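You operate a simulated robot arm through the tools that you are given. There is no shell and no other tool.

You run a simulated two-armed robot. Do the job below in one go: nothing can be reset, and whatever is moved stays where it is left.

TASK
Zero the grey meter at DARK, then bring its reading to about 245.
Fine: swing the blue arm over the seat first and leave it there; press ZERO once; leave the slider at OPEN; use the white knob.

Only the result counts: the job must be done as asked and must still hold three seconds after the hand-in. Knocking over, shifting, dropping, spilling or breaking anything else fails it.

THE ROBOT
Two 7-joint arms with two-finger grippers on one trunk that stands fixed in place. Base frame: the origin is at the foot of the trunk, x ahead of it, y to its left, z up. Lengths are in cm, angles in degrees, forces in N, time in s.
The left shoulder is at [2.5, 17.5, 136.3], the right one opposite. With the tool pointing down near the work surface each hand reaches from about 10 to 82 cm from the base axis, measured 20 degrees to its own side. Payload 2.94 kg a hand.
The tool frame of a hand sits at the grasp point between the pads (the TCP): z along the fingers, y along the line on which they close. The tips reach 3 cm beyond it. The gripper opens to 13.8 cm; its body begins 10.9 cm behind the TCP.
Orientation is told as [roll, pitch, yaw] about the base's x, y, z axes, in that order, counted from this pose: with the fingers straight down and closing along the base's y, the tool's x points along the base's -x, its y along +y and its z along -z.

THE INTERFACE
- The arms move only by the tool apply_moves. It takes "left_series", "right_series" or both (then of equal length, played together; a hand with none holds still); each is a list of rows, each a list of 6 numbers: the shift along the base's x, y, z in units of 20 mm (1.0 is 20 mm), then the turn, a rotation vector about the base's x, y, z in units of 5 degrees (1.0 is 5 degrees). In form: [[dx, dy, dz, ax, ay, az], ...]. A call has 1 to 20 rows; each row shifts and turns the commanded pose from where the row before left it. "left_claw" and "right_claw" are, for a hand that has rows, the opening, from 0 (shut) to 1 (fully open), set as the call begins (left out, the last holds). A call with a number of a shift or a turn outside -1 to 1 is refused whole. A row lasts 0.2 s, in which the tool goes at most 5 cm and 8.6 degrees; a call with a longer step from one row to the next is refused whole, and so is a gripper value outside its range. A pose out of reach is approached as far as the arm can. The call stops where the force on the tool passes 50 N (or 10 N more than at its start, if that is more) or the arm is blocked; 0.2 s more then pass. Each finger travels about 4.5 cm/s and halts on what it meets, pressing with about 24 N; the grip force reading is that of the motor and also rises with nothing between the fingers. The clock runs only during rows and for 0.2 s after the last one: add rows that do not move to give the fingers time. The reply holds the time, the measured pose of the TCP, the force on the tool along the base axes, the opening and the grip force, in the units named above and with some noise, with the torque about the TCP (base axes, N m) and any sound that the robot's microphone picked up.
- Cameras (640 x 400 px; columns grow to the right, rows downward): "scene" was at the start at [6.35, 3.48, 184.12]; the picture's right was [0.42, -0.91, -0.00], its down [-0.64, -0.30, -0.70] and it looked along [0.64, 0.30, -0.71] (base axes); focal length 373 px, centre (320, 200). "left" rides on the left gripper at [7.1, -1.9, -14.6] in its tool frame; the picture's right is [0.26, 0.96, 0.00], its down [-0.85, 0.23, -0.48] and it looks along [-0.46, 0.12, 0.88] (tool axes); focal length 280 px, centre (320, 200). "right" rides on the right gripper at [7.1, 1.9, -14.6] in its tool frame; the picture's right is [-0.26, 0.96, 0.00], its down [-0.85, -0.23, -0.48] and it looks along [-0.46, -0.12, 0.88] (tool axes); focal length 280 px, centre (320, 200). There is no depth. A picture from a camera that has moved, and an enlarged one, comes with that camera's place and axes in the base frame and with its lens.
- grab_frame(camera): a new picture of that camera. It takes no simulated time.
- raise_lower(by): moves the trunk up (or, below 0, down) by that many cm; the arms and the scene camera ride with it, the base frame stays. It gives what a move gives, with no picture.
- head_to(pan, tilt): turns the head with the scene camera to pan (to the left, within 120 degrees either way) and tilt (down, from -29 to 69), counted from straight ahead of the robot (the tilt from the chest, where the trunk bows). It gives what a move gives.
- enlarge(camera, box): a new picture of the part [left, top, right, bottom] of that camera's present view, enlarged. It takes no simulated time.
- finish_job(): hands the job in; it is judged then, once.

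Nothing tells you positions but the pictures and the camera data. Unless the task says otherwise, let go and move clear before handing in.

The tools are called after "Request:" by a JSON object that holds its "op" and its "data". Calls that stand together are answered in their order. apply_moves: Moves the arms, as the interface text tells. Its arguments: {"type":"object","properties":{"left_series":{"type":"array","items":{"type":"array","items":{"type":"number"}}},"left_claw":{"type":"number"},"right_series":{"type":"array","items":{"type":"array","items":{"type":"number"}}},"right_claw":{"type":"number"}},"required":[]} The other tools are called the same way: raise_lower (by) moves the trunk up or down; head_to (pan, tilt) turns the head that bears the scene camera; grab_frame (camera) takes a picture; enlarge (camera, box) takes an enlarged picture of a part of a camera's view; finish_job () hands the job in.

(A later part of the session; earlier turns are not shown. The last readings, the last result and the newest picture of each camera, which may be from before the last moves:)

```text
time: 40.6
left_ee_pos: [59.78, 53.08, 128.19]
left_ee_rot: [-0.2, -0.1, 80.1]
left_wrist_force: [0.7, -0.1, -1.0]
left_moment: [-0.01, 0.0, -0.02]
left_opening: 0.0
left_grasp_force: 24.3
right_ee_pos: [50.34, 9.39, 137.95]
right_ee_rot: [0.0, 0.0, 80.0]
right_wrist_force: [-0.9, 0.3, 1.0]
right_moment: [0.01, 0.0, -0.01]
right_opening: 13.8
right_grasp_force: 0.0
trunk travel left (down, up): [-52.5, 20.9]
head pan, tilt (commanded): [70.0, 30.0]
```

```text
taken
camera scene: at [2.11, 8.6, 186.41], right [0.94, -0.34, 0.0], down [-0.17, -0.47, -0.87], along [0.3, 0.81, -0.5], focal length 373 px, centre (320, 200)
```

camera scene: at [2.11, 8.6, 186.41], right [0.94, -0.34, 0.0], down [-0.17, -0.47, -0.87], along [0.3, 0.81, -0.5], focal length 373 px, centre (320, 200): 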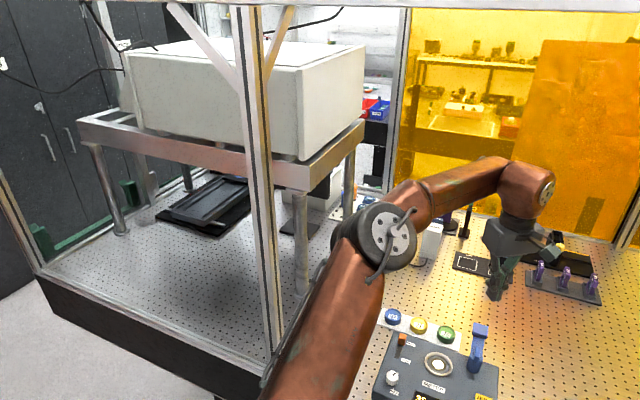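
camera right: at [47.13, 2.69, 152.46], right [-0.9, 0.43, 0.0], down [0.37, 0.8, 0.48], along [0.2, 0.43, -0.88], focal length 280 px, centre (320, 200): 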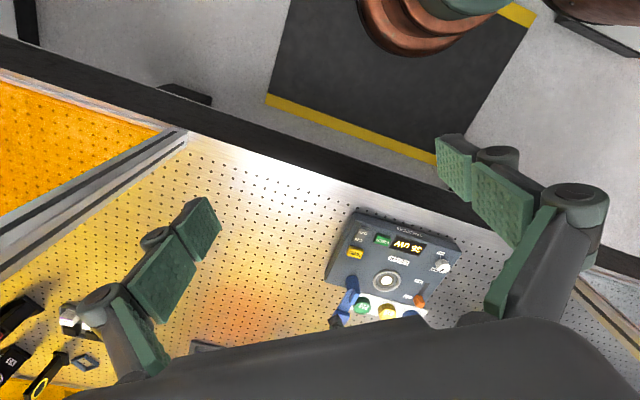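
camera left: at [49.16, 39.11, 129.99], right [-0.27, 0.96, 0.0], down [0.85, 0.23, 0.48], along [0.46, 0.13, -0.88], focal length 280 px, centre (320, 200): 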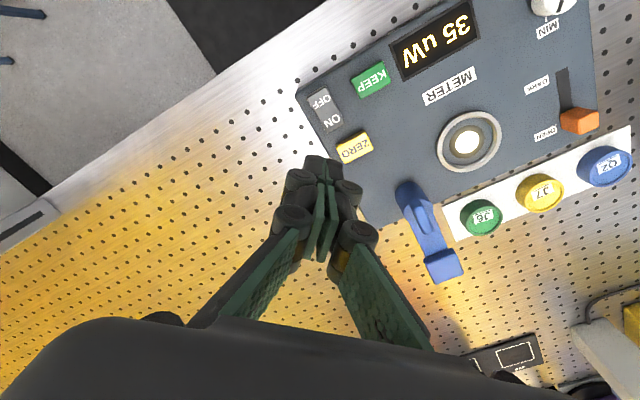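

The table edge and meter lie along a 45° line ahead-left, and the robot stands well back, so I can use a tilted hand for horizontal reach and then lower the trunk rather than the hand. I'll tilt the hand outward by 25° while moving out.

Request:
{"op": "head_to", "data": {"pan": 42, "tilt": 50}}

Request:
{"op": "apply_moves", "data": {"left_series": [[0.0, 0, 0, 0.417, -0.72, 0], [0.2, 0, 0, 0.417, -0.72, 0], [0.6, 0.05, 0, 0.417, -0.72, 0], [0.7, 0.07, 0, 0.417, -0.72, 0], [0.7, 0.07, 0, 0.417, -0.72, 0], [0.7, 0.07, 0, 0.417, -0.72, 0], [0.7, 0.07, 0, 0, 0, 0], [0.7, 0.07, 0, 0, 0, 0], [0.7, 0.07, 0, 0, 0, 0]], "left_claw": 0}}

Request:
{"op": "grab_frame", "data": {"camera": "scene"}}

Request:
{"op": "grab_frame", "data": {"camera": "left"}}

```text
time: 41.5
left_ee_pos: [59.65, 53.15, 128.14]
left_ee_rot: [-0.2, -0.1, 80.1]
left_wrist_force: [0.4, 0.6, -0.2]
left_moment: [0.01, 0.0, 0.01]
left_opening: 0.0
left_grasp_force: 23.6
right_ee_pos: [50.27, 9.35, 138.0]
right_ee_rot: [0.0, 0.1, 80.1]
right_wrist_force: [0.3, -0.1, -0.9]
right_moment: [-0.04, -0.01, 0.0]
right_opening: 13.8
right_grasp_force: 0.0
trunk travel left (down, up): [-52.5, 20.9]
head pan, tilt (commanded): [42.0, 50.0]
```

```text
time: 43.5
left_ee_pos: [69.37, 53.78, 127.87]
left_ee_rot: [-19.8, -15.7, 82.9]
left_wrist_force: [0.5, 0.6, -0.9]
left_moment: [0.0, 0.06, 0.0]
left_opening: 0.01
left_grasp_force: 23.6
right_ee_pos: [50.32, 9.37, 137.91]
right_ee_rot: [0.1, 0.0, 80.0]
right_wrist_force: [-0.6, 0.3, -0.1]
right_moment: [-0.01, 0.04, 0.0]
right_opening: 13.81
right_grasp_force: 0.0
trunk travel left (down, up): [-52.5, 20.9]
head pan, tilt (commanded): [42.0, 50.0]
```

```text
taken
camera scene: at [4.82, 5.3, 183.46], right [0.67, -0.74, 0.0], down [-0.57, -0.51, -0.64], along [0.48, 0.43, -0.77], focal length 373 px, centre (320, 200)
```

scene: 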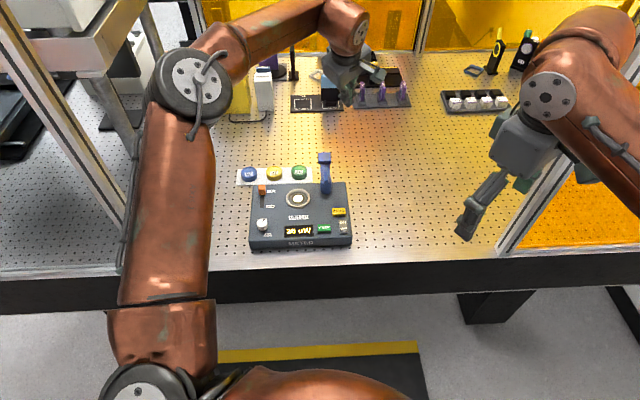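

```text
taken
camera left: at [64.93, 43.65, 139.79], right [-0.92, -0.05, -0.38], down [-0.28, 0.76, 0.59], along [0.26, 0.65, -0.71], focal length 280 px, centre (320, 200)
```

left: 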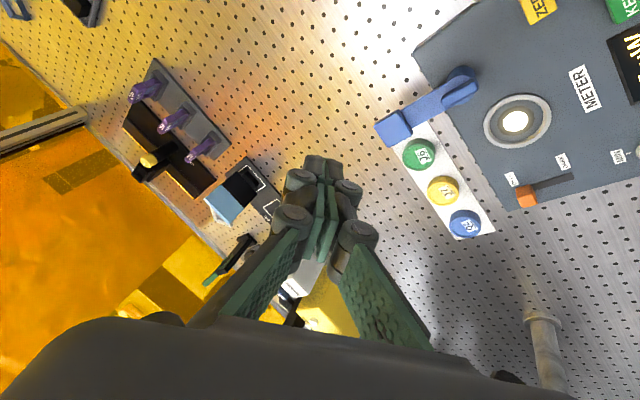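

Now the hand is reachable at [69.4, 53.8, 127.9], right above the clockwise side of the arm's pad. I'll lower the trunk by 20 cm first and then check.

Request:
{"op": "raise_lower", "data": {"by": -20}}

Request:
{"op": "grab_frame", "data": {"camera": "scene"}}

Request:
{"op": "grab_frame", "data": {"camera": "left"}}

Request:
{"op": "grab_frame", "data": {"camera": "right"}}

```text
time: 45.7
left_ee_pos: [69.47, 53.86, 108.09]
left_ee_rot: [-19.7, -15.7, 82.8]
left_wrist_force: [0.3, -0.2, -0.2]
left_moment: [0.03, 0.01, -0.01]
left_opening: 0.01
left_grasp_force: 24.2
right_ee_pos: [50.18, 9.42, 118.0]
right_ee_rot: [0.0, 0.1, 80.0]
right_wrist_force: [0.5, -0.3, -0.1]
right_moment: [0.03, -0.04, -0.02]
right_opening: 13.84
right_grasp_force: 0.1
trunk travel left (down, up): [-32.5, 40.9]
head pan, tilt (commanded): [42.0, 50.0]
```

```text
taken
camera scene: at [11.64, 5.25, 163.45], right [0.67, -0.74, 0.0], down [-0.57, -0.51, -0.64], along [0.48, 0.43, -0.77], focal length 373 px, centre (320, 200)
```

scene: 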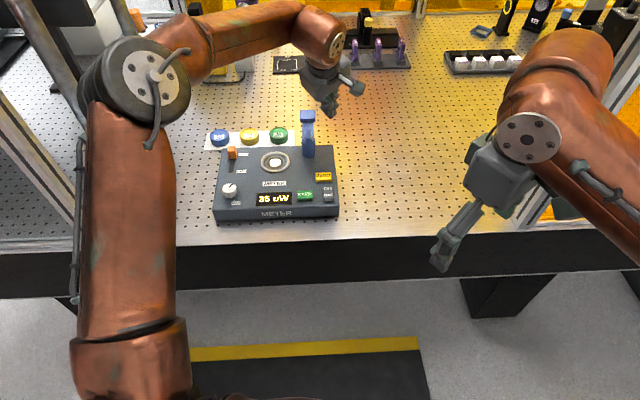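

```text
taken
camera left: at [64.95, 43.72, 119.99], right [-0.92, -0.05, -0.38], down [-0.28, 0.76, 0.59], along [0.26, 0.65, -0.71], focal length 280 px, centre (320, 200)
```

left: 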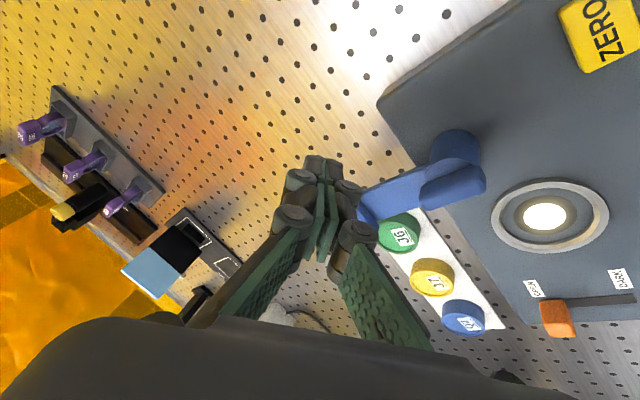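

```text
taken
camera right: at [47.02, 2.69, 132.57], right [-0.9, 0.43, 0.0], down [0.37, 0.8, 0.48], along [0.2, 0.43, -0.88], focal length 280 px, centre (320, 200)
```

right: 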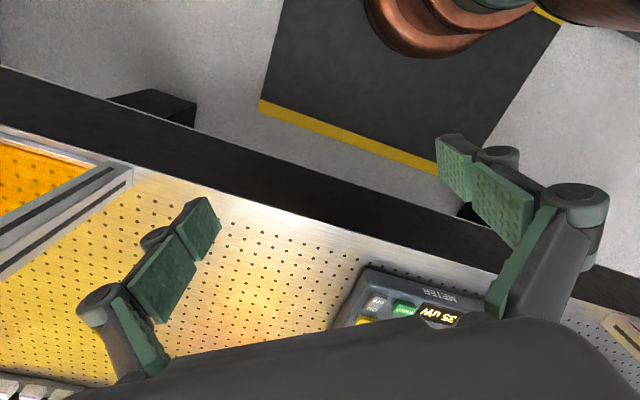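

Request:
{"op": "enlarge", "data": {"camera": "scene", "box": [260, 40, 400, 170]}}

Request:
{"op": "enlarge", "data": {"camera": "left", "box": [270, 100, 500, 300]}}

```text
3.08 times, centred on (330, 105) of scene
camera zoom: at [11.64, 5.25, 163.45], right [0.67, -0.74, 0.0], down [-0.57, -0.51, -0.64], along [0.48, 0.43, -0.77], focal length 1148 px, centre (289, 492)
```

zoom: 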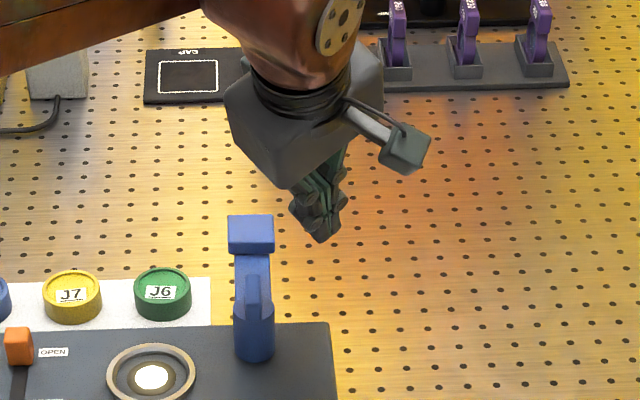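

```text
2.00 times, centred on (385, 200) of left
camera zoom: at [64.95, 43.72, 119.99], right [-0.92, -0.05, -0.38], down [-0.28, 0.76, 0.59], along [0.26, 0.65, -0.71], focal length 561 px, centre (190, 200)
```

zoom: 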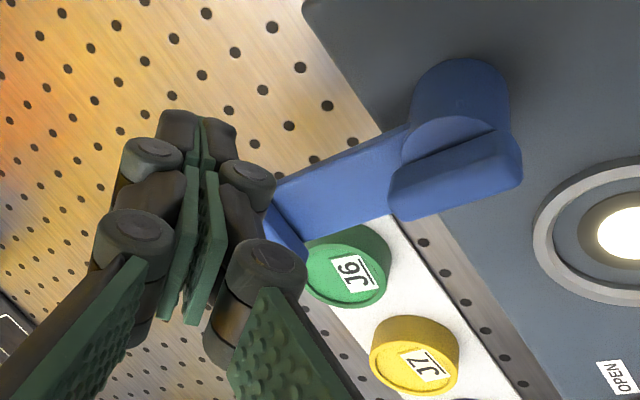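

The fingertips are just right of the pad, clear by a couple of cm. I'll lower the trunk 5 cm more so the tips are at pad height, then begin the arc push to about half way.

Request:
{"op": "raise_lower", "data": {"by": -5}}

Request:
{"op": "enlarge", "data": {"camera": "scene", "box": [240, 20, 380, 150]}}

Request:
{"op": "grab_frame", "data": {"camera": "left"}}

```text
time: 46.6
left_ee_pos: [69.43, 53.98, 103.18]
left_ee_rot: [-19.8, -15.8, 82.8]
left_wrist_force: [0.2, 0.1, 0.9]
left_moment: [-0.01, 0.01, -0.02]
left_opening: 0.0
left_grasp_force: 24.3
right_ee_pos: [50.16, 9.36, 112.99]
right_ee_rot: [0.0, 0.0, 80.0]
right_wrist_force: [-0.9, -0.4, -0.6]
right_moment: [-0.01, -0.05, 0.01]
right_opening: 13.81
right_grasp_force: 0.0
trunk travel left (down, up): [-27.5, 45.9]
head pan, tilt (commanded): [42.0, 50.0]
```

```text
3.08 times, centred on (310, 85) of scene
camera zoom: at [14.74, 5.23, 158.33], right [0.67, -0.74, 0.0], down [-0.57, -0.51, -0.64], along [0.48, 0.43, -0.77], focal length 1148 px, centre (351, 554)
```

zoom: 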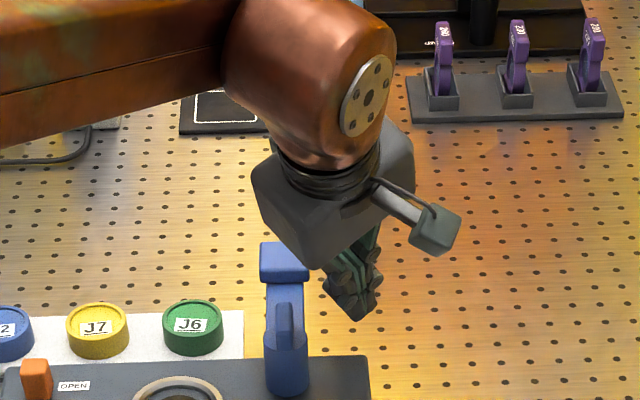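

```text
taken
camera left: at [64.92, 43.71, 115.04], right [-0.92, -0.05, -0.39], down [-0.28, 0.76, 0.59], along [0.26, 0.65, -0.71], focal length 280 px, centre (320, 200)
```

left: 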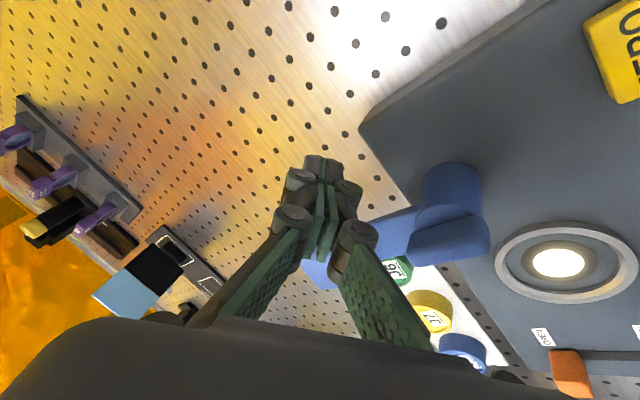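

Clear. I'll push the arm slowly along the arc about its pivot, half way first.

Request:
{"op": "apply_moves", "data": {"left_series": [[0.19, 0.365, 0, 0, 0, 0], [0.19, 0.365, 0, 0, 0, 0], [-0.1, 0.38, 0, 0, 0, 0], [-0.1, 0.38, 0, 0, 0, 0], [-0.168, 0.355, 0, 0, 0, 0], [-0.168, 0.355, 0, 0, 0, 0], [-0.225, 0.322, 0, 0, 0, 0], [-0.225, 0.322, 0, 0, 0, 0], [-0.275, 0.275, 0, 0, 0, 0], [-0.275, 0.275, 0, 0, 0, 0]], "left_claw": 0}}

Request:
{"op": "enlarge", "data": {"camera": "scene", "box": [200, 20, 380, 220]}}

Request:
{"op": "grab_frame", "data": {"camera": "left"}}

```text
time: 48.8
left_ee_pos: [67.12, 60.74, 103.2]
left_ee_rot: [-19.6, -15.6, 82.8]
left_wrist_force: [-0.4, 0.9, 0.3]
left_moment: [0.0, 0.02, -0.02]
left_opening: 0.0
left_grasp_force: 24.4
right_ee_pos: [50.18, 9.52, 112.92]
right_ee_rot: [0.0, 0.1, 80.1]
right_wrist_force: [-0.8, 0.0, 0.6]
right_moment: [0.01, -0.03, 0.02]
right_opening: 13.79
right_grasp_force: 0.1
trunk travel left (down, up): [-27.5, 45.9]
head pan, tilt (commanded): [42.0, 50.0]
```

```text
2.00 times, centred on (290, 120) of scene
camera zoom: at [14.85, 5.31, 158.3], right [0.67, -0.74, 0.0], down [-0.57, -0.51, -0.64], along [0.48, 0.43, -0.77], focal length 746 px, centre (380, 360)
```

zoom: 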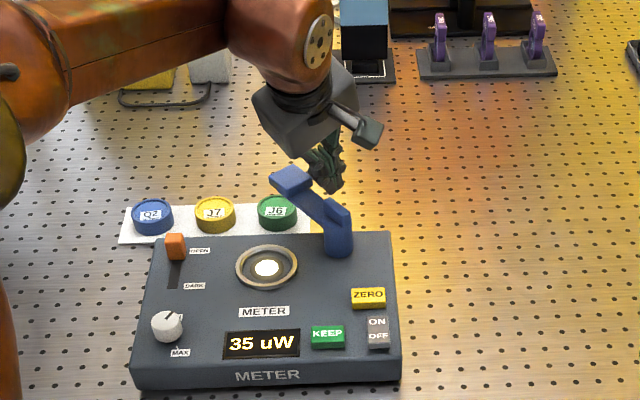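

```text
taken
camera left: at [62.73, 50.54, 114.95], right [-0.92, -0.05, -0.38], down [-0.28, 0.76, 0.59], along [0.26, 0.65, -0.71], focal length 280 px, centre (320, 200)
```

left: 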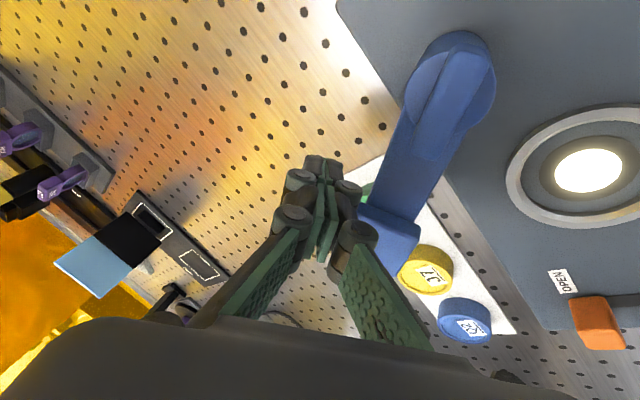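

The arm swings freely with little force. I'll continue the arc toward the seat.

Request:
{"op": "apply_moves", "data": {"left_series": [[-0.322, 0.225, 0, 0, 0, 0], [-0.322, 0.225, 0, 0, 0, 0], [-0.355, 0.168, 0, 0, 0, 0], [-0.355, 0.168, 0, 0, 0, 0], [-0.38, 0.1, 0, 0, 0, 0], [-0.38, 0.1, 0, 0, 0, 0], [-0.39, 0.035, 0, 0, 0, 0], [-0.39, 0.035, 0, 0, 0, 0], [-0.39, -0.035, 0, 0, 0, 0], [-0.39, -0.035, 0, 0, 0, 0], [-0.38, -0.1, 0, 0, 0, 0], [-0.38, -0.1, 0, 0, 0, 0]], "left_claw": 0}}

Request:
{"op": "enlarge", "data": {"camera": "scene", "box": [200, 20, 380, 220]}}

Request:
{"op": "grab_frame", "data": {"camera": "left"}}

```text
time: 51.4
left_ee_pos: [58.28, 62.14, 102.99]
left_ee_rot: [-19.7, -15.7, 82.9]
left_wrist_force: [0.5, 0.7, 0.3]
left_moment: [0.03, -0.02, 0.02]
left_opening: 0.0
left_grasp_force: 24.0
right_ee_pos: [50.2, 9.45, 113.01]
right_ee_rot: [0.0, 0.0, 80.0]
right_wrist_force: [-0.5, -0.1, -0.6]
right_moment: [0.0, 0.0, 0.02]
right_opening: 13.81
right_grasp_force: 0.0
trunk travel left (down, up): [-27.5, 45.9]
head pan, tilt (commanded): [42.0, 50.0]
```

```text
2.00 times, centred on (290, 120) of scene
camera zoom: at [14.84, 5.3, 158.3], right [0.67, -0.74, 0.0], down [-0.57, -0.51, -0.64], along [0.48, 0.43, -0.77], focal length 746 px, centre (380, 360)
```

zoom: 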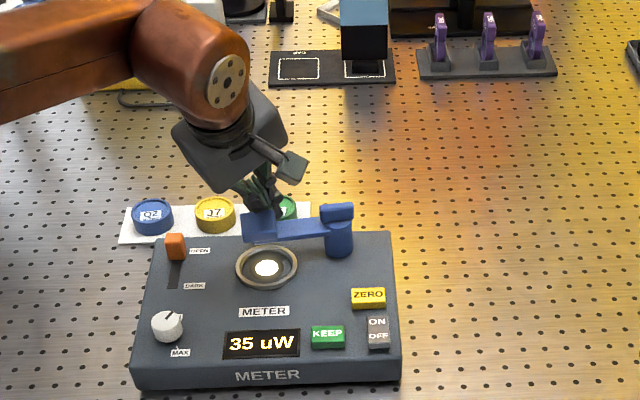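

```text
taken
camera left: at [53.76, 52.09, 114.77], right [-0.92, -0.05, -0.38], down [-0.28, 0.76, 0.59], along [0.26, 0.65, -0.71], focal length 280 px, centre (320, 200)
```

left: 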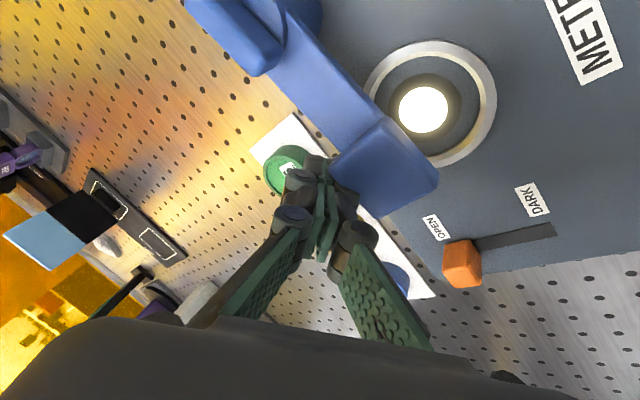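

The arm pad is now near [54.6, 58.9], about 8° short of the seat centre line. I'll push that last bit.

Request:
{"op": "apply_moves", "data": {"left_series": [[-0.29, -0.13, 0, 0, 0, 0], [-0.29, -0.13, 0, 0, 0, 0], [0, 0, 0, 0, 0, 0]], "left_claw": 0}}

Request:
{"op": "enlarge", "data": {"camera": "scene", "box": [200, 80, 360, 220]}}

Request:
{"op": "enlarge", "data": {"camera": "left", "box": [160, 0, 560, 300]}}

```text
time: 52.2
left_ee_pos: [57.09, 61.68, 103.14]
left_ee_rot: [-19.6, -15.6, 82.8]
left_wrist_force: [0.7, 0.2, -1.0]
left_moment: [0.0, -0.04, -0.01]
left_opening: 0.0
left_grasp_force: 23.7
right_ee_pos: [50.26, 9.32, 112.98]
right_ee_rot: [0.0, 0.0, 80.0]
right_wrist_force: [0.2, 0.2, 0.0]
right_moment: [0.01, -0.01, -0.04]
right_opening: 13.8
right_grasp_force: 0.0
trunk travel left (down, up): [-27.5, 45.9]
head pan, tilt (commanded): [42.0, 50.0]
```

```text
2.86 times, centred on (280, 150) of scene
camera zoom: at [14.86, 5.29, 158.3], right [0.67, -0.74, 0.0], down [-0.57, -0.51, -0.64], along [0.48, 0.43, -0.77], focal length 1066 px, centre (434, 343)
```

zoom: 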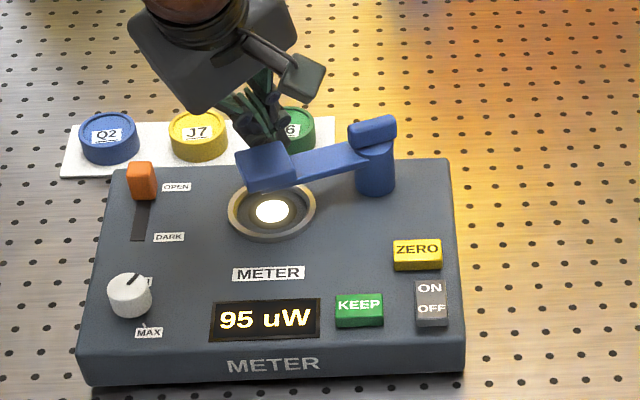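

```text
1.33 times, centred on (360, 150) of left
camera zoom: at [52.65, 51.47, 114.9], right [-0.92, -0.05, -0.38], down [-0.28, 0.76, 0.59], along [0.26, 0.65, -0.71], focal length 374 px, centre (267, 267)
```

zoom: 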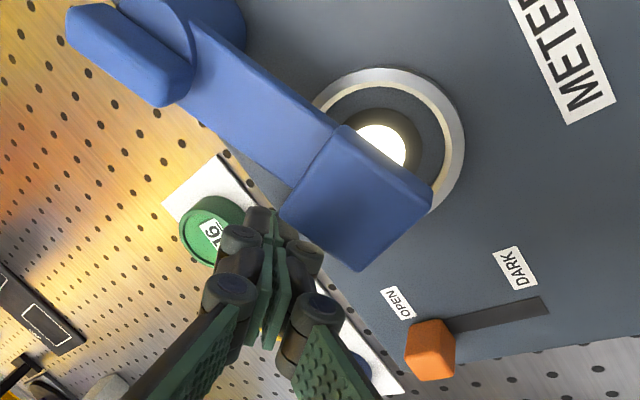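

The reading jumped from 35 to 95 as the pad came over the seat; the pad centre now measures about [53.6, 57.5] against the seat's [53.5, 57.7], so the arm is in place. I'll back the finger off, rise, straighten the hand and go toward the slider's back side.

Request:
{"op": "apply_moves", "data": {"left_series": [[0.4, 0.8, 0, 0, 0, 0], [0, 0, 0.9, 0, 0, 0], [0, 0, 0.9, 0, 0, 0], [0, 0, 0.9, 0, 0, 0], [0, 0, 0.9, 0, 0, 0], [-0.64, 0.5, 0.1, -0.417, 0.72, 0], [-0.64, 0.5, 0.1, -0.417, 0.72, 0], [-0.64, 0.5, 0.1, -0.417, 0.72, 0], [-0.64, 0.5, 0.1, -0.417, 0.72, 0], [-0.64, 0.5, 0.1, -0.417, 0.72, 0], [-0.64, 0.5, 0.1, -0.417, 0.72, 0]], "left_claw": 0}}

Request:
{"op": "grab_frame", "data": {"camera": "scene"}}

Request:
{"op": "grab_frame", "data": {"camera": "left"}}

```text
time: 54.6
left_ee_pos: [50.29, 69.42, 111.42]
left_ee_rot: [0.0, 0.1, 79.9]
left_wrist_force: [1.0, 0.1, 0.6]
left_moment: [-0.02, -0.01, -0.01]
left_opening: 0.0
left_grasp_force: 23.8
right_ee_pos: [50.19, 9.48, 112.88]
right_ee_rot: [0.1, -0.1, 80.0]
right_wrist_force: [0.0, -0.2, -0.5]
right_moment: [-0.04, 0.02, -0.02]
right_opening: 13.79
right_grasp_force: 0.0
trunk travel left (down, up): [-27.5, 45.9]
head pan, tilt (commanded): [42.0, 50.0]
```

```text
taken
camera scene: at [14.92, 5.34, 158.29], right [0.67, -0.74, 0.0], down [-0.57, -0.51, -0.64], along [0.48, 0.43, -0.77], focal length 373 px, centre (320, 200)
```

scene: 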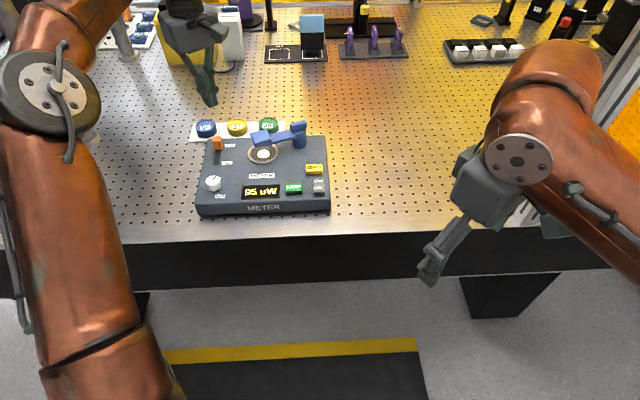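

```text
taken
camera left: at [50.94, 62.08, 125.93], right [-1.0, -0.09, 0.0], down [-0.08, 0.88, 0.47], along [-0.04, 0.47, -0.88], focal length 280 px, centre (320, 200)
```

left: 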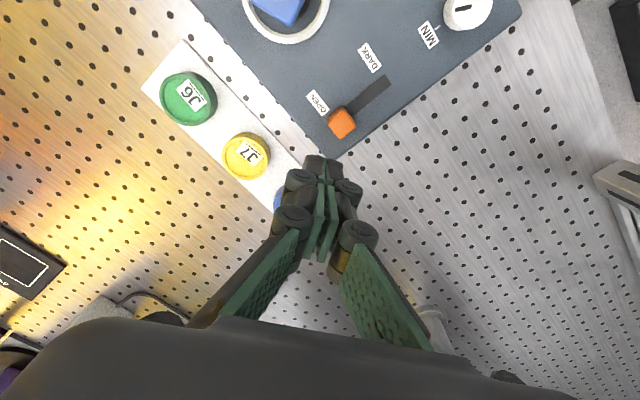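

Good reach now. Before working on the slider, I'll check the left elbow's clearance to the post.

Request:
{"op": "head_to", "data": {"pan": 75, "tilt": 40}}

Request:
{"op": "grab_frame", "data": {"camera": "scene"}}

Request:
{"op": "enlarge", "data": {"camera": "left", "box": [240, 0, 530, 220]}}

```text
time: 55.6
left_ee_pos: [50.29, 69.37, 111.51]
left_ee_rot: [-0.1, 0.0, 80.0]
left_wrist_force: [0.4, 0.0, -0.9]
left_moment: [-0.03, 0.0, 0.02]
left_opening: 0.0
left_grasp_force: 23.8
right_ee_pos: [50.17, 9.44, 112.95]
right_ee_rot: [0.1, 0.0, 80.0]
right_wrist_force: [-0.3, -0.8, 0.1]
right_moment: [0.04, 0.01, -0.03]
right_opening: 13.81
right_grasp_force: 0.1
trunk travel left (down, up): [-27.5, 45.9]
head pan, tilt (commanded): [75.0, 40.0]
```

```text
taken
camera scene: at [11.36, 8.36, 159.71], right [0.97, -0.26, 0.0], down [-0.17, -0.62, -0.77], along [0.2, 0.74, -0.64], focal length 373 px, centre (320, 200)
```

scene: 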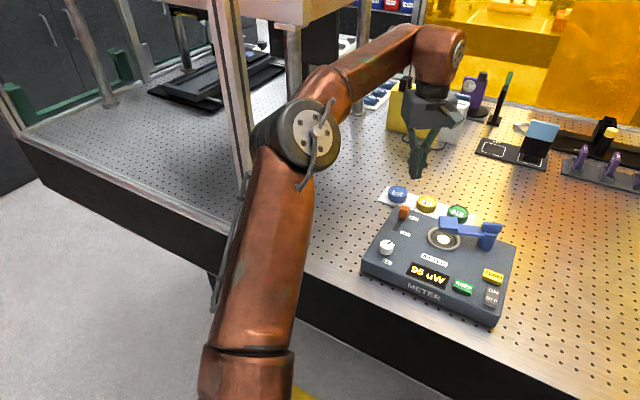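

```text
1.82 times, centred on (385, 110) of left
camera zoom: at [50.91, 62.05, 125.94], right [-1.0, -0.09, 0.0], down [-0.08, 0.88, 0.48], along [-0.04, 0.47, -0.88], focal length 510 px, centre (202, 364)
```

zoom: 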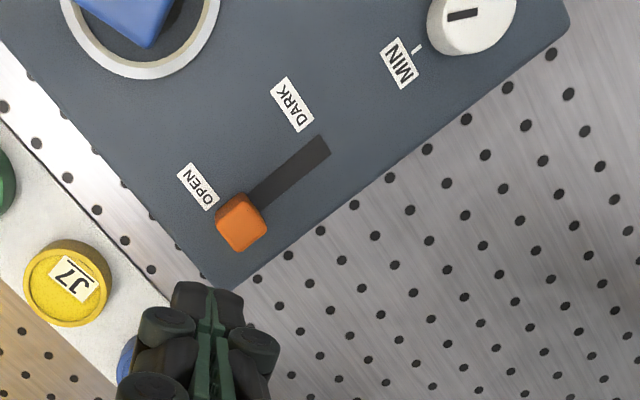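

The elbow has adequate room. I'll align the fingers with the slot (yaw about 43°), and lower the closed tips just behind the orange handle, hovering slightly above the panel.

Request:
{"op": "apply_moves", "data": {"left_series": [[0.05, 0.05, -0.4, 0, 0, -0.925], [0.05, 0.05, -0.6, 0, 0, -0.925], [0.05, 0.05, -0.6, 0, 0, -0.925], [0.05, 0.05, -0.6, 0, 0, -0.925], [0.05, 0.05, -0.6, 0, 0, -0.925], [0.05, 0.05, -0.6, 0, 0, -0.925], [0.05, 0.05, -0.6, 0, 0, -0.925], [0.05, 0.05, -0.5, 0, 0, -0.925]], "left_claw": 0}}

Request:
{"op": "enlarge", "data": {"camera": "scene", "box": [340, 120, 540, 330]}}

Request:
{"op": "grab_frame", "data": {"camera": "left"}}

```text
time: 57.4
left_ee_pos: [51.09, 70.21, 102.48]
left_ee_rot: [-0.1, 0.0, 43.0]
left_wrist_force: [0.4, -0.1, -1.2]
left_moment: [0.0, -0.03, 0.01]
left_opening: 0.0
left_grasp_force: 23.8
right_ee_pos: [50.07, 9.4, 112.92]
right_ee_rot: [0.0, 0.0, 80.0]
right_wrist_force: [-0.3, 0.2, -1.3]
right_moment: [-0.02, 0.01, 0.0]
right_opening: 13.82
right_grasp_force: 0.2
trunk travel left (down, up): [-27.5, 45.9]
head pan, tilt (commanded): [75.0, 40.0]
```

```text
1.90 times, centred on (440, 225) of scene
camera zoom: at [11.36, 8.37, 159.71], right [0.97, -0.26, 0.0], down [-0.17, -0.62, -0.77], along [0.2, 0.74, -0.64], focal length 711 px, centre (91, 152)
```

zoom: 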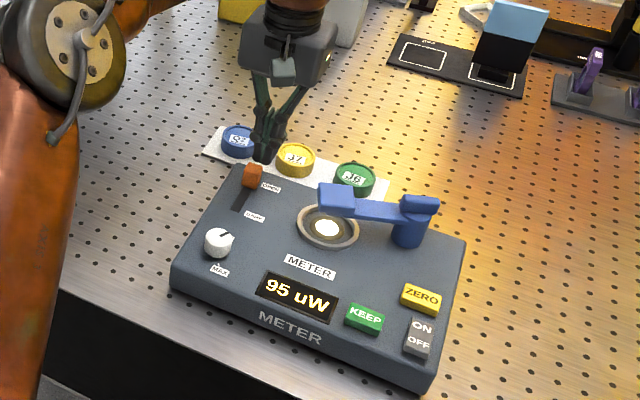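

```text
taken
camera left: at [47.21, 64.01, 117.0], right [-0.85, 0.53, 0.0], down [0.46, 0.75, 0.48], along [0.25, 0.4, -0.88], focal length 280 px, centre (320, 200)
```

left: 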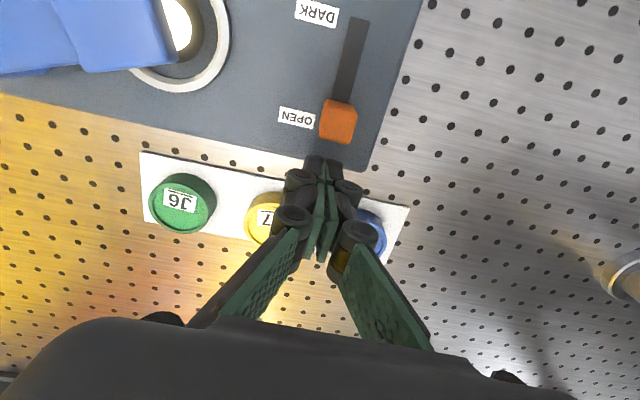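

The fingers are lined up behind the handle. I'll lower another 1 cm and push it toward DARK in small steps.

Request:
{"op": "apply_moves", "data": {"left_series": [[-0.05, 0.05, -0.25, 0, 0, 0], [-0.05, 0.05, -0.25, 0, 0, 0], [-0.25, -0.25, 0, 0, 0, 0], [-0.25, -0.25, 0, 0, 0, 0], [-0.25, -0.25, 0, 0, 0, 0], [-0.25, -0.25, 0, 0, 0, 0], [-0.25, -0.25, 0, 0, 0, 0], [-0.25, -0.25, 0, 0, 0, 0], [-0.25, -0.25, 0, 0, 0, 0]], "left_claw": 0}}

Request:
{"op": "enlarge", "data": {"camera": "scene", "box": [340, 120, 540, 330]}}

Request:
{"op": "grab_frame", "data": {"camera": "left"}}

```text
time: 59.4
left_ee_pos: [47.5, 67.05, 101.67]
left_ee_rot: [-0.2, 0.0, 43.1]
left_wrist_force: [0.5, 0.2, 0.7]
left_moment: [0.03, -0.01, 0.0]
left_opening: 0.0
left_grasp_force: 23.5
right_ee_pos: [50.21, 9.5, 113.06]
right_ee_rot: [-0.1, 0.1, 80.0]
right_wrist_force: [0.1, 0.5, 0.4]
right_moment: [-0.02, 0.05, -0.02]
right_opening: 13.81
right_grasp_force: 0.0
trunk travel left (down, up): [-27.5, 45.9]
head pan, tilt (commanded): [75.0, 40.0]
```

```text
1.90 times, centred on (440, 225) of scene
camera zoom: at [11.33, 8.37, 159.72], right [0.97, -0.26, 0.0], down [-0.17, -0.62, -0.77], along [0.2, 0.74, -0.64], focal length 711 px, centre (91, 152)
```

zoom: 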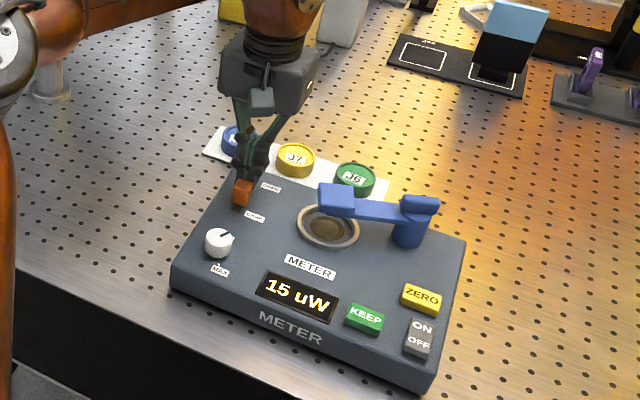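

```text
taken
camera left: at [43.46, 60.89, 116.04], right [-0.85, 0.53, 0.0], down [0.46, 0.75, 0.48], along [0.25, 0.4, -0.88], focal length 280 px, centre (320, 200)
```

left: 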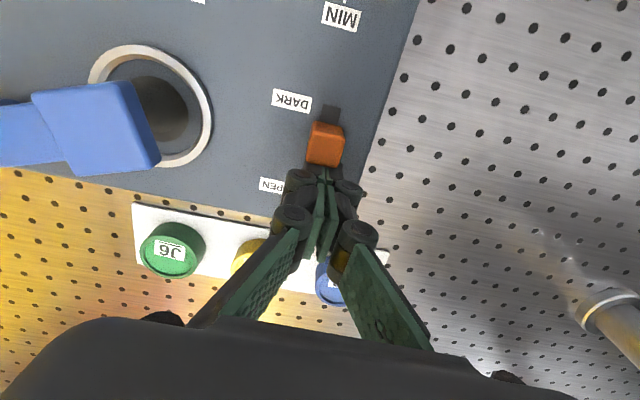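

The reading dropped to 15 with the seat light dark; the handle still has about 1 cm of slot left. I'll push it gently the rest of the way.

Request:
{"op": "apply_moves", "data": {"left_series": [[-0.15, -0.15, 0, 0, 0, 0], [-0.15, -0.15, 0, 0, 0, 0], [-0.07, -0.07, 0, 0, 0, 0]], "left_claw": 0}}

Request:
{"op": "enlarge", "data": {"camera": "scene", "box": [340, 120, 540, 330]}}

Request:
{"op": "enlarge", "data": {"camera": "left", "box": [230, 50, 430, 230]}}

```text
time: 60.2
left_ee_pos: [46.81, 66.35, 101.43]
left_ee_rot: [-0.2, 0.0, 43.1]
left_wrist_force: [3.4, 2.4, 2.5]
left_moment: [0.01, -0.03, 0.03]
left_opening: 0.0
left_grasp_force: 24.1
right_ee_pos: [50.23, 9.38, 112.92]
right_ee_rot: [0.0, -0.1, 80.1]
right_wrist_force: [-0.4, -0.8, -0.6]
right_moment: [0.02, 0.03, -0.01]
right_opening: 13.79
right_grasp_force: 0.0
trunk travel left (down, up): [-27.5, 45.9]
head pan, tilt (commanded): [75.0, 40.0]
```

```text
1.90 times, centred on (440, 225) of scene
camera zoom: at [11.36, 8.38, 159.72], right [0.97, -0.26, 0.0], down [-0.17, -0.62, -0.77], along [0.2, 0.74, -0.64], focal length 711 px, centre (91, 152)
```

zoom: 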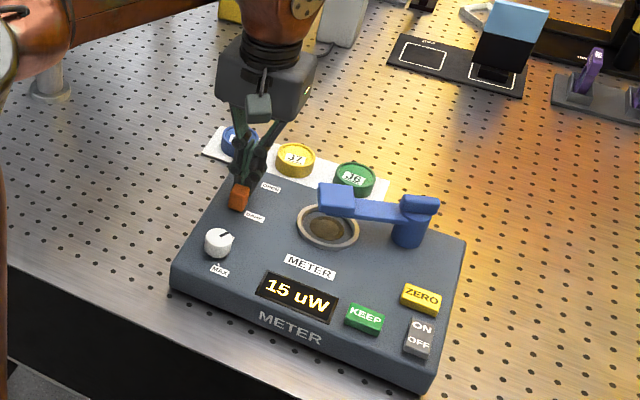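

```text
2.22 times, centred on (330, 140) of left
camera zoom: at [42.78, 60.07, 115.95], right [-0.85, 0.53, 0.0], down [0.46, 0.75, 0.48], along [0.25, 0.4, -0.88], focal length 623 px, centre (298, 333)
```

zoom: 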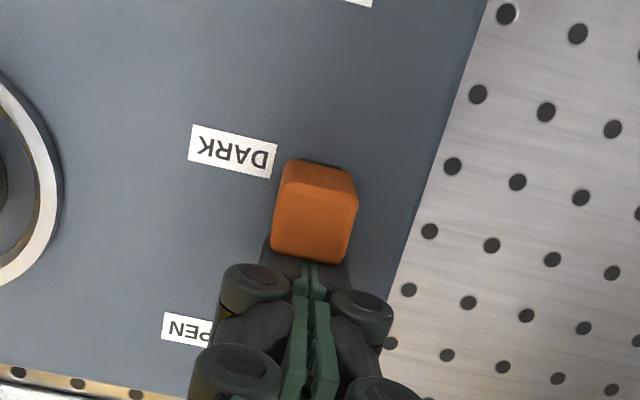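

The slider is at the DARK stop (light contact force, no slot visible). I'll back off, rise, and move to hover over the ZERO button at about [58.2, 45.9].

Request:
{"op": "apply_moves", "data": {"left_series": [[0.25, 0.25, 0, 0, 0, 0], [0, 0, 1, 0, 0, 0], [0, 0, 1, 0, 0, 0], [0, 0, 1, 0, 0, 0], [0, 0, 1, 0, 0, 0], [0, 0, 1, 0, 0, 0], [0.454, -0.873, 0, 0, 0, 0], [0.454, -0.873, 0, 0, 0, 0], [0.454, -0.873, 0, 0, 0, 0], [0.454, -0.873, 0, 0, 0, 0], [0.454, -0.873, 0, 0, 0, 0], [0.454, -0.873, 0, 0, 0, 0], [0.454, -0.873, 0, 0, 0, 0], [0.454, -0.873, 0, 0, 0, 0], [0.454, -0.873, 0, 0, 0, 0], [0.454, -0.873, 0, 0, 0, 0], [0.454, -0.873, 0, 0, 0, 0], [0.454, -0.873, 0, 0, 0, 0]], "left_claw": 0}}

Request:
{"op": "grab_frame", "data": {"camera": "scene"}}

Request:
{"op": "grab_frame", "data": {"camera": "left"}}

```text
time: 64.0
left_ee_pos: [58.18, 45.54, 111.63]
left_ee_rot: [-0.1, 0.0, 43.0]
left_wrist_force: [0.0, -0.4, 0.5]
left_moment: [0.05, 0.01, -0.01]
left_opening: 0.01
left_grasp_force: 23.8
right_ee_pos: [50.26, 9.39, 113.02]
right_ee_rot: [0.0, 0.0, 79.9]
right_wrist_force: [0.3, 0.5, -0.9]
right_moment: [-0.03, 0.02, -0.02]
right_opening: 13.77
right_grasp_force: 0.1
trunk travel left (down, up): [-27.5, 45.9]
head pan, tilt (commanded): [75.0, 40.0]
```

```text
taken
camera scene: at [11.37, 8.22, 159.72], right [0.97, -0.26, 0.0], down [-0.17, -0.62, -0.77], along [0.2, 0.74, -0.64], focal length 373 px, centre (320, 200)
```

scene: 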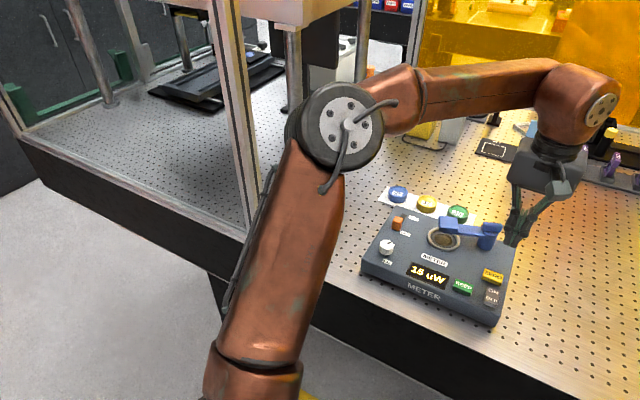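

```text
taken
camera left: at [54.23, 39.34, 126.17], right [-0.85, 0.53, 0.0], down [0.46, 0.75, 0.48], along [0.25, 0.4, -0.88], focal length 280 px, centre (320, 200)
```

left: 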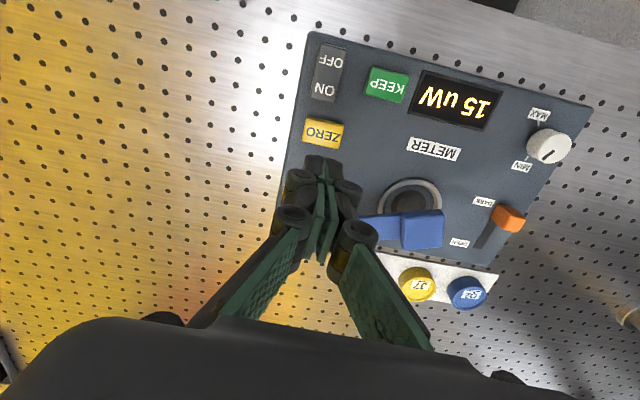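

The hand is centred over ZERO. I'll descend to just above the button and check.

Request:
{"op": "apply_moves", "data": {"left_series": [[-0.03, 0, -0.7, 0, 0, 0], [-0.03, 0, -0.7, 0, 0, 0], [0, 0, -0.7, 0, 0, 0], [0, 0, -0.7, 0, 0, 0], [0, 0, -0.7, 0, 0, 0], [0, 0, -0.55, 0, 0, 0]], "left_claw": 0}}

Request:
{"op": "enlarge", "data": {"camera": "scene", "box": [350, 150, 560, 330]}}

Request:
{"op": "enlarge", "data": {"camera": "left", "box": [220, 30, 480, 260]}}

```text
time: 65.4
left_ee_pos: [57.83, 45.55, 103.51]
left_ee_rot: [0.0, 0.0, 43.1]
left_wrist_force: [-0.1, -0.2, -0.4]
left_moment: [0.01, -0.01, 0.04]
left_opening: 0.0
left_grasp_force: 24.0
right_ee_pos: [50.2, 9.3, 112.96]
right_ee_rot: [0.0, 0.0, 79.9]
right_wrist_force: [-1.1, 0.0, 0.3]
right_moment: [0.01, 0.02, -0.03]
right_opening: 13.78
right_grasp_force: 0.1
trunk travel left (down, up): [-27.5, 45.9]
head pan, tilt (commanded): [75.0, 40.0]
```

```text
2.22 times, centred on (455, 240) of scene
camera zoom: at [11.35, 8.34, 159.72], right [0.97, -0.26, 0.0], down [-0.17, -0.62, -0.77], along [0.2, 0.74, -0.64], focal length 829 px, centre (20, 111)
```

zoom: 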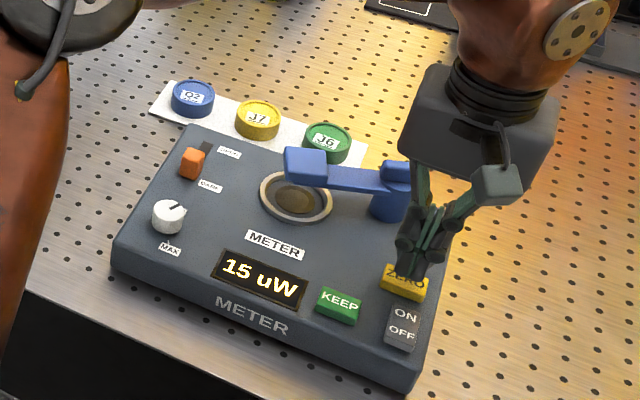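

```text
1.74 times, centred on (350, 145) of left
camera zoom: at [53.78, 39.35, 117.98], right [-0.85, 0.53, 0.0], down [0.46, 0.75, 0.48], along [0.25, 0.4, -0.88], focal length 488 px, centre (268, 296)
```

zoom: 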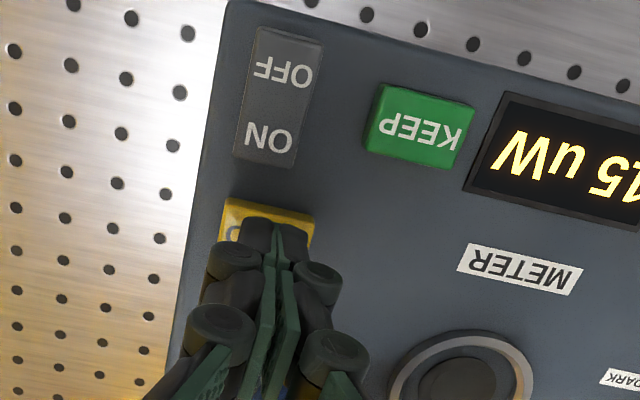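

The tip is centred over ZERO, about 1.5 cm above it. I'll press down once, slowly, and look at the display while held.

Request:
{"op": "apply_moves", "data": {"left_series": [[0, 0, -0.2, 0, 0, 0], [0, 0, -0.2, 0, 0, 0], [0, 0, -0.2, 0, 0, 0], [0, 0, -0.2, 0, 0, 0], [0, 0, -0.2, 0, 0, 0]], "left_claw": 0}}

Request:
{"op": "enlarge", "data": {"camera": "scene", "box": [350, 150, 560, 330]}}

```text
time: 66.6
left_ee_pos: [57.95, 45.6, 101.52]
left_ee_rot: [-0.1, 0.1, 43.0]
left_wrist_force: [-1.8, -0.4, 1.3]
left_moment: [-0.01, 0.03, 0.03]
left_opening: 0.61
left_grasp_force: 28.4
right_ee_pos: [50.19, 9.31, 112.99]
right_ee_rot: [-0.1, 0.0, 79.9]
right_wrist_force: [-0.2, 0.5, 0.2]
right_moment: [-0.01, 0.01, 0.01]
right_opening: 13.81
right_grasp_force: 0.1
trunk travel left (down, up): [-27.5, 45.9]
head pan, tilt (commanded): [75.0, 40.0]
heard: click
```

```text
2.22 times, centred on (455, 240) of scene
camera zoom: at [11.3, 8.3, 159.73], right [0.97, -0.26, 0.0], down [-0.17, -0.62, -0.77], along [0.2, 0.74, -0.64], focal length 829 px, centre (20, 111)
```

zoom: 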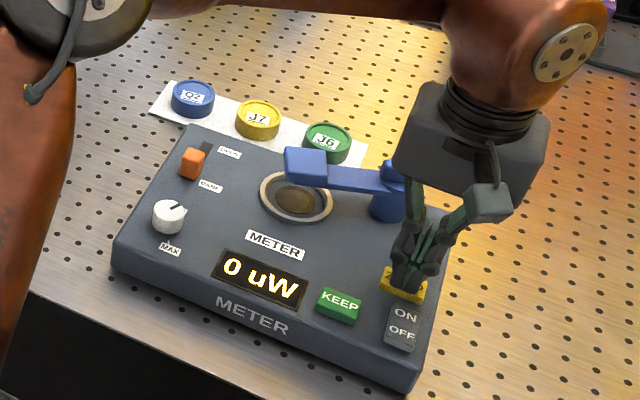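

One click heard and the display reads 0. I'll lift straight up in one smooth motion.

Request:
{"op": "apply_moves", "data": {"left_series": [[0, 0, 0.6, 0, 0, 0], [0, 0, 1, 0, 0, 0], [0, 0, 1, 0, 0, 0], [0, 0, 1, 0, 0, 0], [0, 0, 1, 0, 0, 0]], "left_claw": 0}}

Request:
{"op": "enlarge", "data": {"camera": "scene", "box": [350, 150, 560, 330]}}

Request:
{"op": "enlarge", "data": {"camera": "left", "box": [260, 20, 620, 280]}}

```text
time: 67.8
left_ee_pos: [57.87, 45.47, 110.82]
left_ee_rot: [-0.1, -0.1, 43.1]
left_wrist_force: [0.7, 0.2, -0.1]
left_moment: [0.0, -0.02, -0.02]
left_opening: 0.01
left_grasp_force: 28.3
right_ee_pos: [50.19, 9.32, 112.99]
right_ee_rot: [0.0, -0.1, 80.1]
right_wrist_force: [-0.8, -0.8, 0.4]
right_moment: [0.03, 0.02, 0.0]
right_opening: 13.83
right_grasp_force: 0.1
trunk travel left (down, up): [-27.5, 45.9]
head pan, tilt (commanded): [75.0, 40.0]
```

```text
2.22 times, centred on (455, 240) of scene
camera zoom: at [11.3, 8.28, 159.73], right [0.97, -0.26, 0.0], down [-0.17, -0.62, -0.77], along [0.2, 0.74, -0.64], focal length 829 px, centre (20, 111)
```

zoom: 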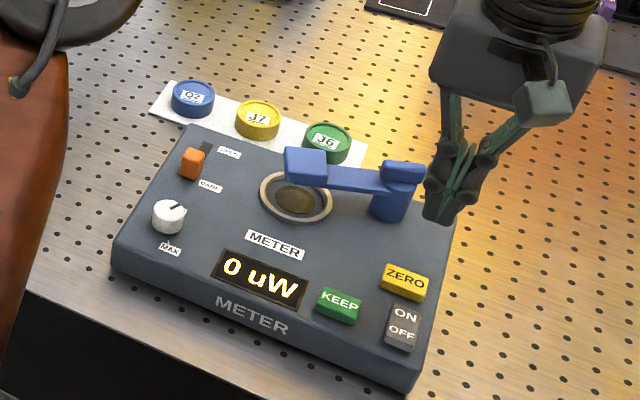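

```text
1.54 times, centred on (440, 150) of left
camera zoom: at [53.95, 39.28, 125.24], right [-0.85, 0.53, 0.0], down [0.46, 0.75, 0.48], along [0.25, 0.4, -0.88], focal length 431 px, centre (135, 277)
```

zoom: 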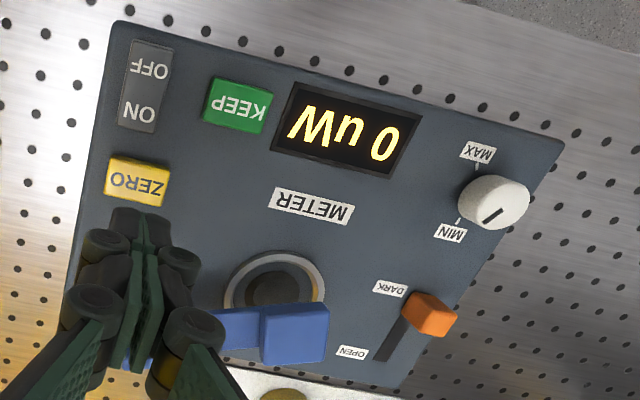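

Zeroed at DARK, slider still there. Next I'll move over to the front side of the orange handle to push it back to OPEN.

Request:
{"op": "apply_moves", "data": {"left_series": [[-0.745, 0.85, 0, 0, 0, 0], [-0.745, 0.85, 0, 0, 0, 0], [-0.745, 0.85, 0, 0, 0, 0], [-0.745, 0.85, 0, 0, 0, 0], [-0.745, 0.85, 0, 0, 0, 0], [-0.745, 0.85, 0, 0, 0, 0], [-0.745, 0.85, 0, 0, 0, 0], [-0.745, 0.85, 0, 0, 0, 0], [-0.745, 0.85, 0, 0, 0, 0], [-0.745, 0.85, 0, 0, 0, 0]], "left_claw": 0}}

Request:
{"op": "grab_frame", "data": {"camera": "scene"}}

Request:
{"op": "grab_frame", "data": {"camera": "left"}}

```text
time: 70.0
left_ee_pos: [43.3, 62.9, 110.85]
left_ee_rot: [-0.1, 0.0, 43.1]
left_wrist_force: [0.1, -0.2, 0.7]
left_moment: [0.01, 0.03, 0.04]
left_opening: 0.0
left_grasp_force: 28.6
right_ee_pos: [50.16, 9.49, 113.01]
right_ee_rot: [0.1, 0.1, 80.0]
right_wrist_force: [-0.7, 0.0, 0.0]
right_moment: [-0.06, -0.03, 0.01]
right_opening: 13.78
right_grasp_force: 0.1
trunk travel left (down, up): [-27.5, 45.9]
head pan, tilt (commanded): [75.0, 40.0]
```

```text
taken
camera scene: at [11.32, 8.47, 159.71], right [0.97, -0.26, 0.0], down [-0.17, -0.62, -0.77], along [0.2, 0.74, -0.64], focal length 373 px, centre (320, 200)
```

scene: 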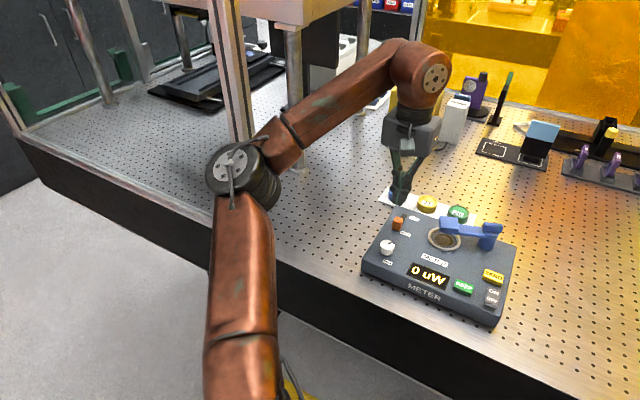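

```text
taken
camera left: at [39.45, 56.64, 125.22], right [-0.85, 0.53, 0.0], down [0.46, 0.75, 0.47], along [0.25, 0.4, -0.88], focal length 280 px, centre (320, 200)
```

left: 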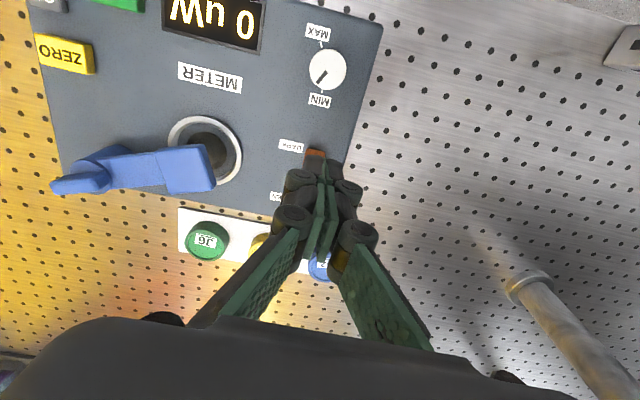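

The elbow has moved nearer the enclosure post but there is still a margin of several cm. I'll shift slightly toward the front and lower the tips in front of the handle, between it and the knob.

Request:
{"op": "apply_moves", "data": {"left_series": [[-0.3, -0.45, 0, 0, 0, 0], [0, 0, -0.8, 0, 0, 0], [0, 0, -0.8, 0, 0, 0], [0, 0, -0.8, 0, 0, 0], [0, 0, -0.8, 0, 0, 0], [0, 0, -0.7, 0, 0, 0]], "left_claw": 0}}

Request:
{"op": "grab_frame", "data": {"camera": "scene"}}

Request:
{"op": "grab_frame", "data": {"camera": "left"}}

Request:
{"op": "enlarge", "data": {"camera": "scene", "box": [350, 170, 470, 290]}}

```text
time: 71.4
left_ee_pos: [42.46, 61.8, 102.67]
left_ee_rot: [-0.1, 0.0, 43.1]
left_wrist_force: [0.5, -0.2, 0.0]
left_moment: [-0.01, -0.01, 0.02]
left_opening: 0.02
left_grasp_force: 27.7
right_ee_pos: [50.25, 9.35, 112.93]
right_ee_rot: [0.0, 0.0, 80.0]
right_wrist_force: [0.5, 0.3, -0.5]
right_moment: [-0.01, 0.02, 0.0]
right_opening: 13.79
right_grasp_force: 0.0
trunk travel left (down, up): [-27.5, 45.9]
head pan, tilt (commanded): [75.0, 40.0]
```

```text
taken
camera scene: at [11.37, 8.38, 159.71], right [0.97, -0.26, 0.0], down [-0.17, -0.62, -0.77], along [0.2, 0.74, -0.64], focal length 373 px, centre (320, 200)
```

scene: 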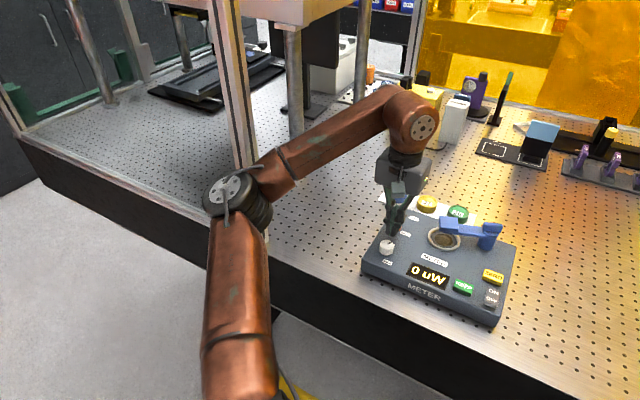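

```text
taken
camera left: at [38.57, 55.52, 117.19], right [-0.85, 0.53, 0.0], down [0.46, 0.75, 0.48], along [0.25, 0.4, -0.88], focal length 280 px, centre (320, 200)
```

left: 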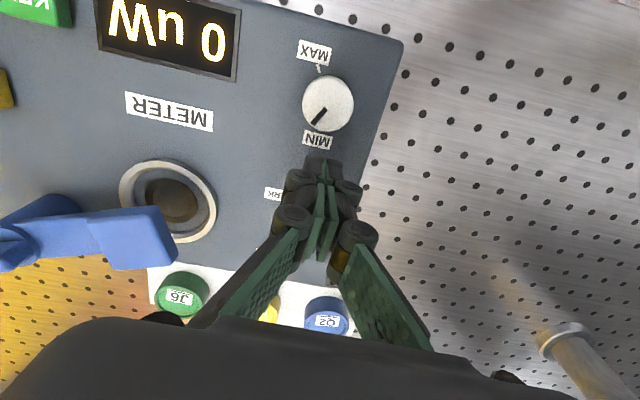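

```text
3.33 times, centred on (410, 230) of scene
camera zoom: at [11.37, 8.38, 159.71], right [0.97, -0.26, 0.0], down [-0.17, -0.62, -0.77], along [0.2, 0.74, -0.64], focal length 1244 px, centre (20, 100)
```

zoom: 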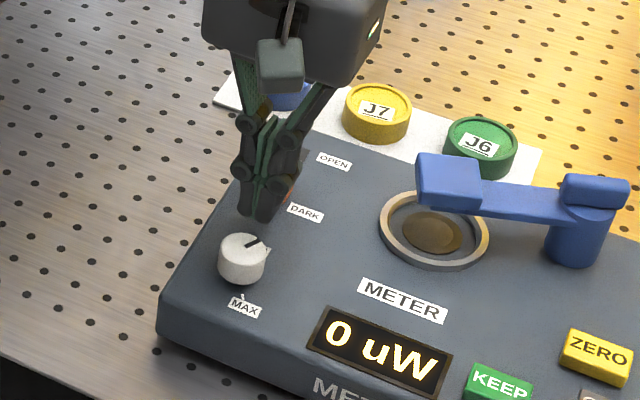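

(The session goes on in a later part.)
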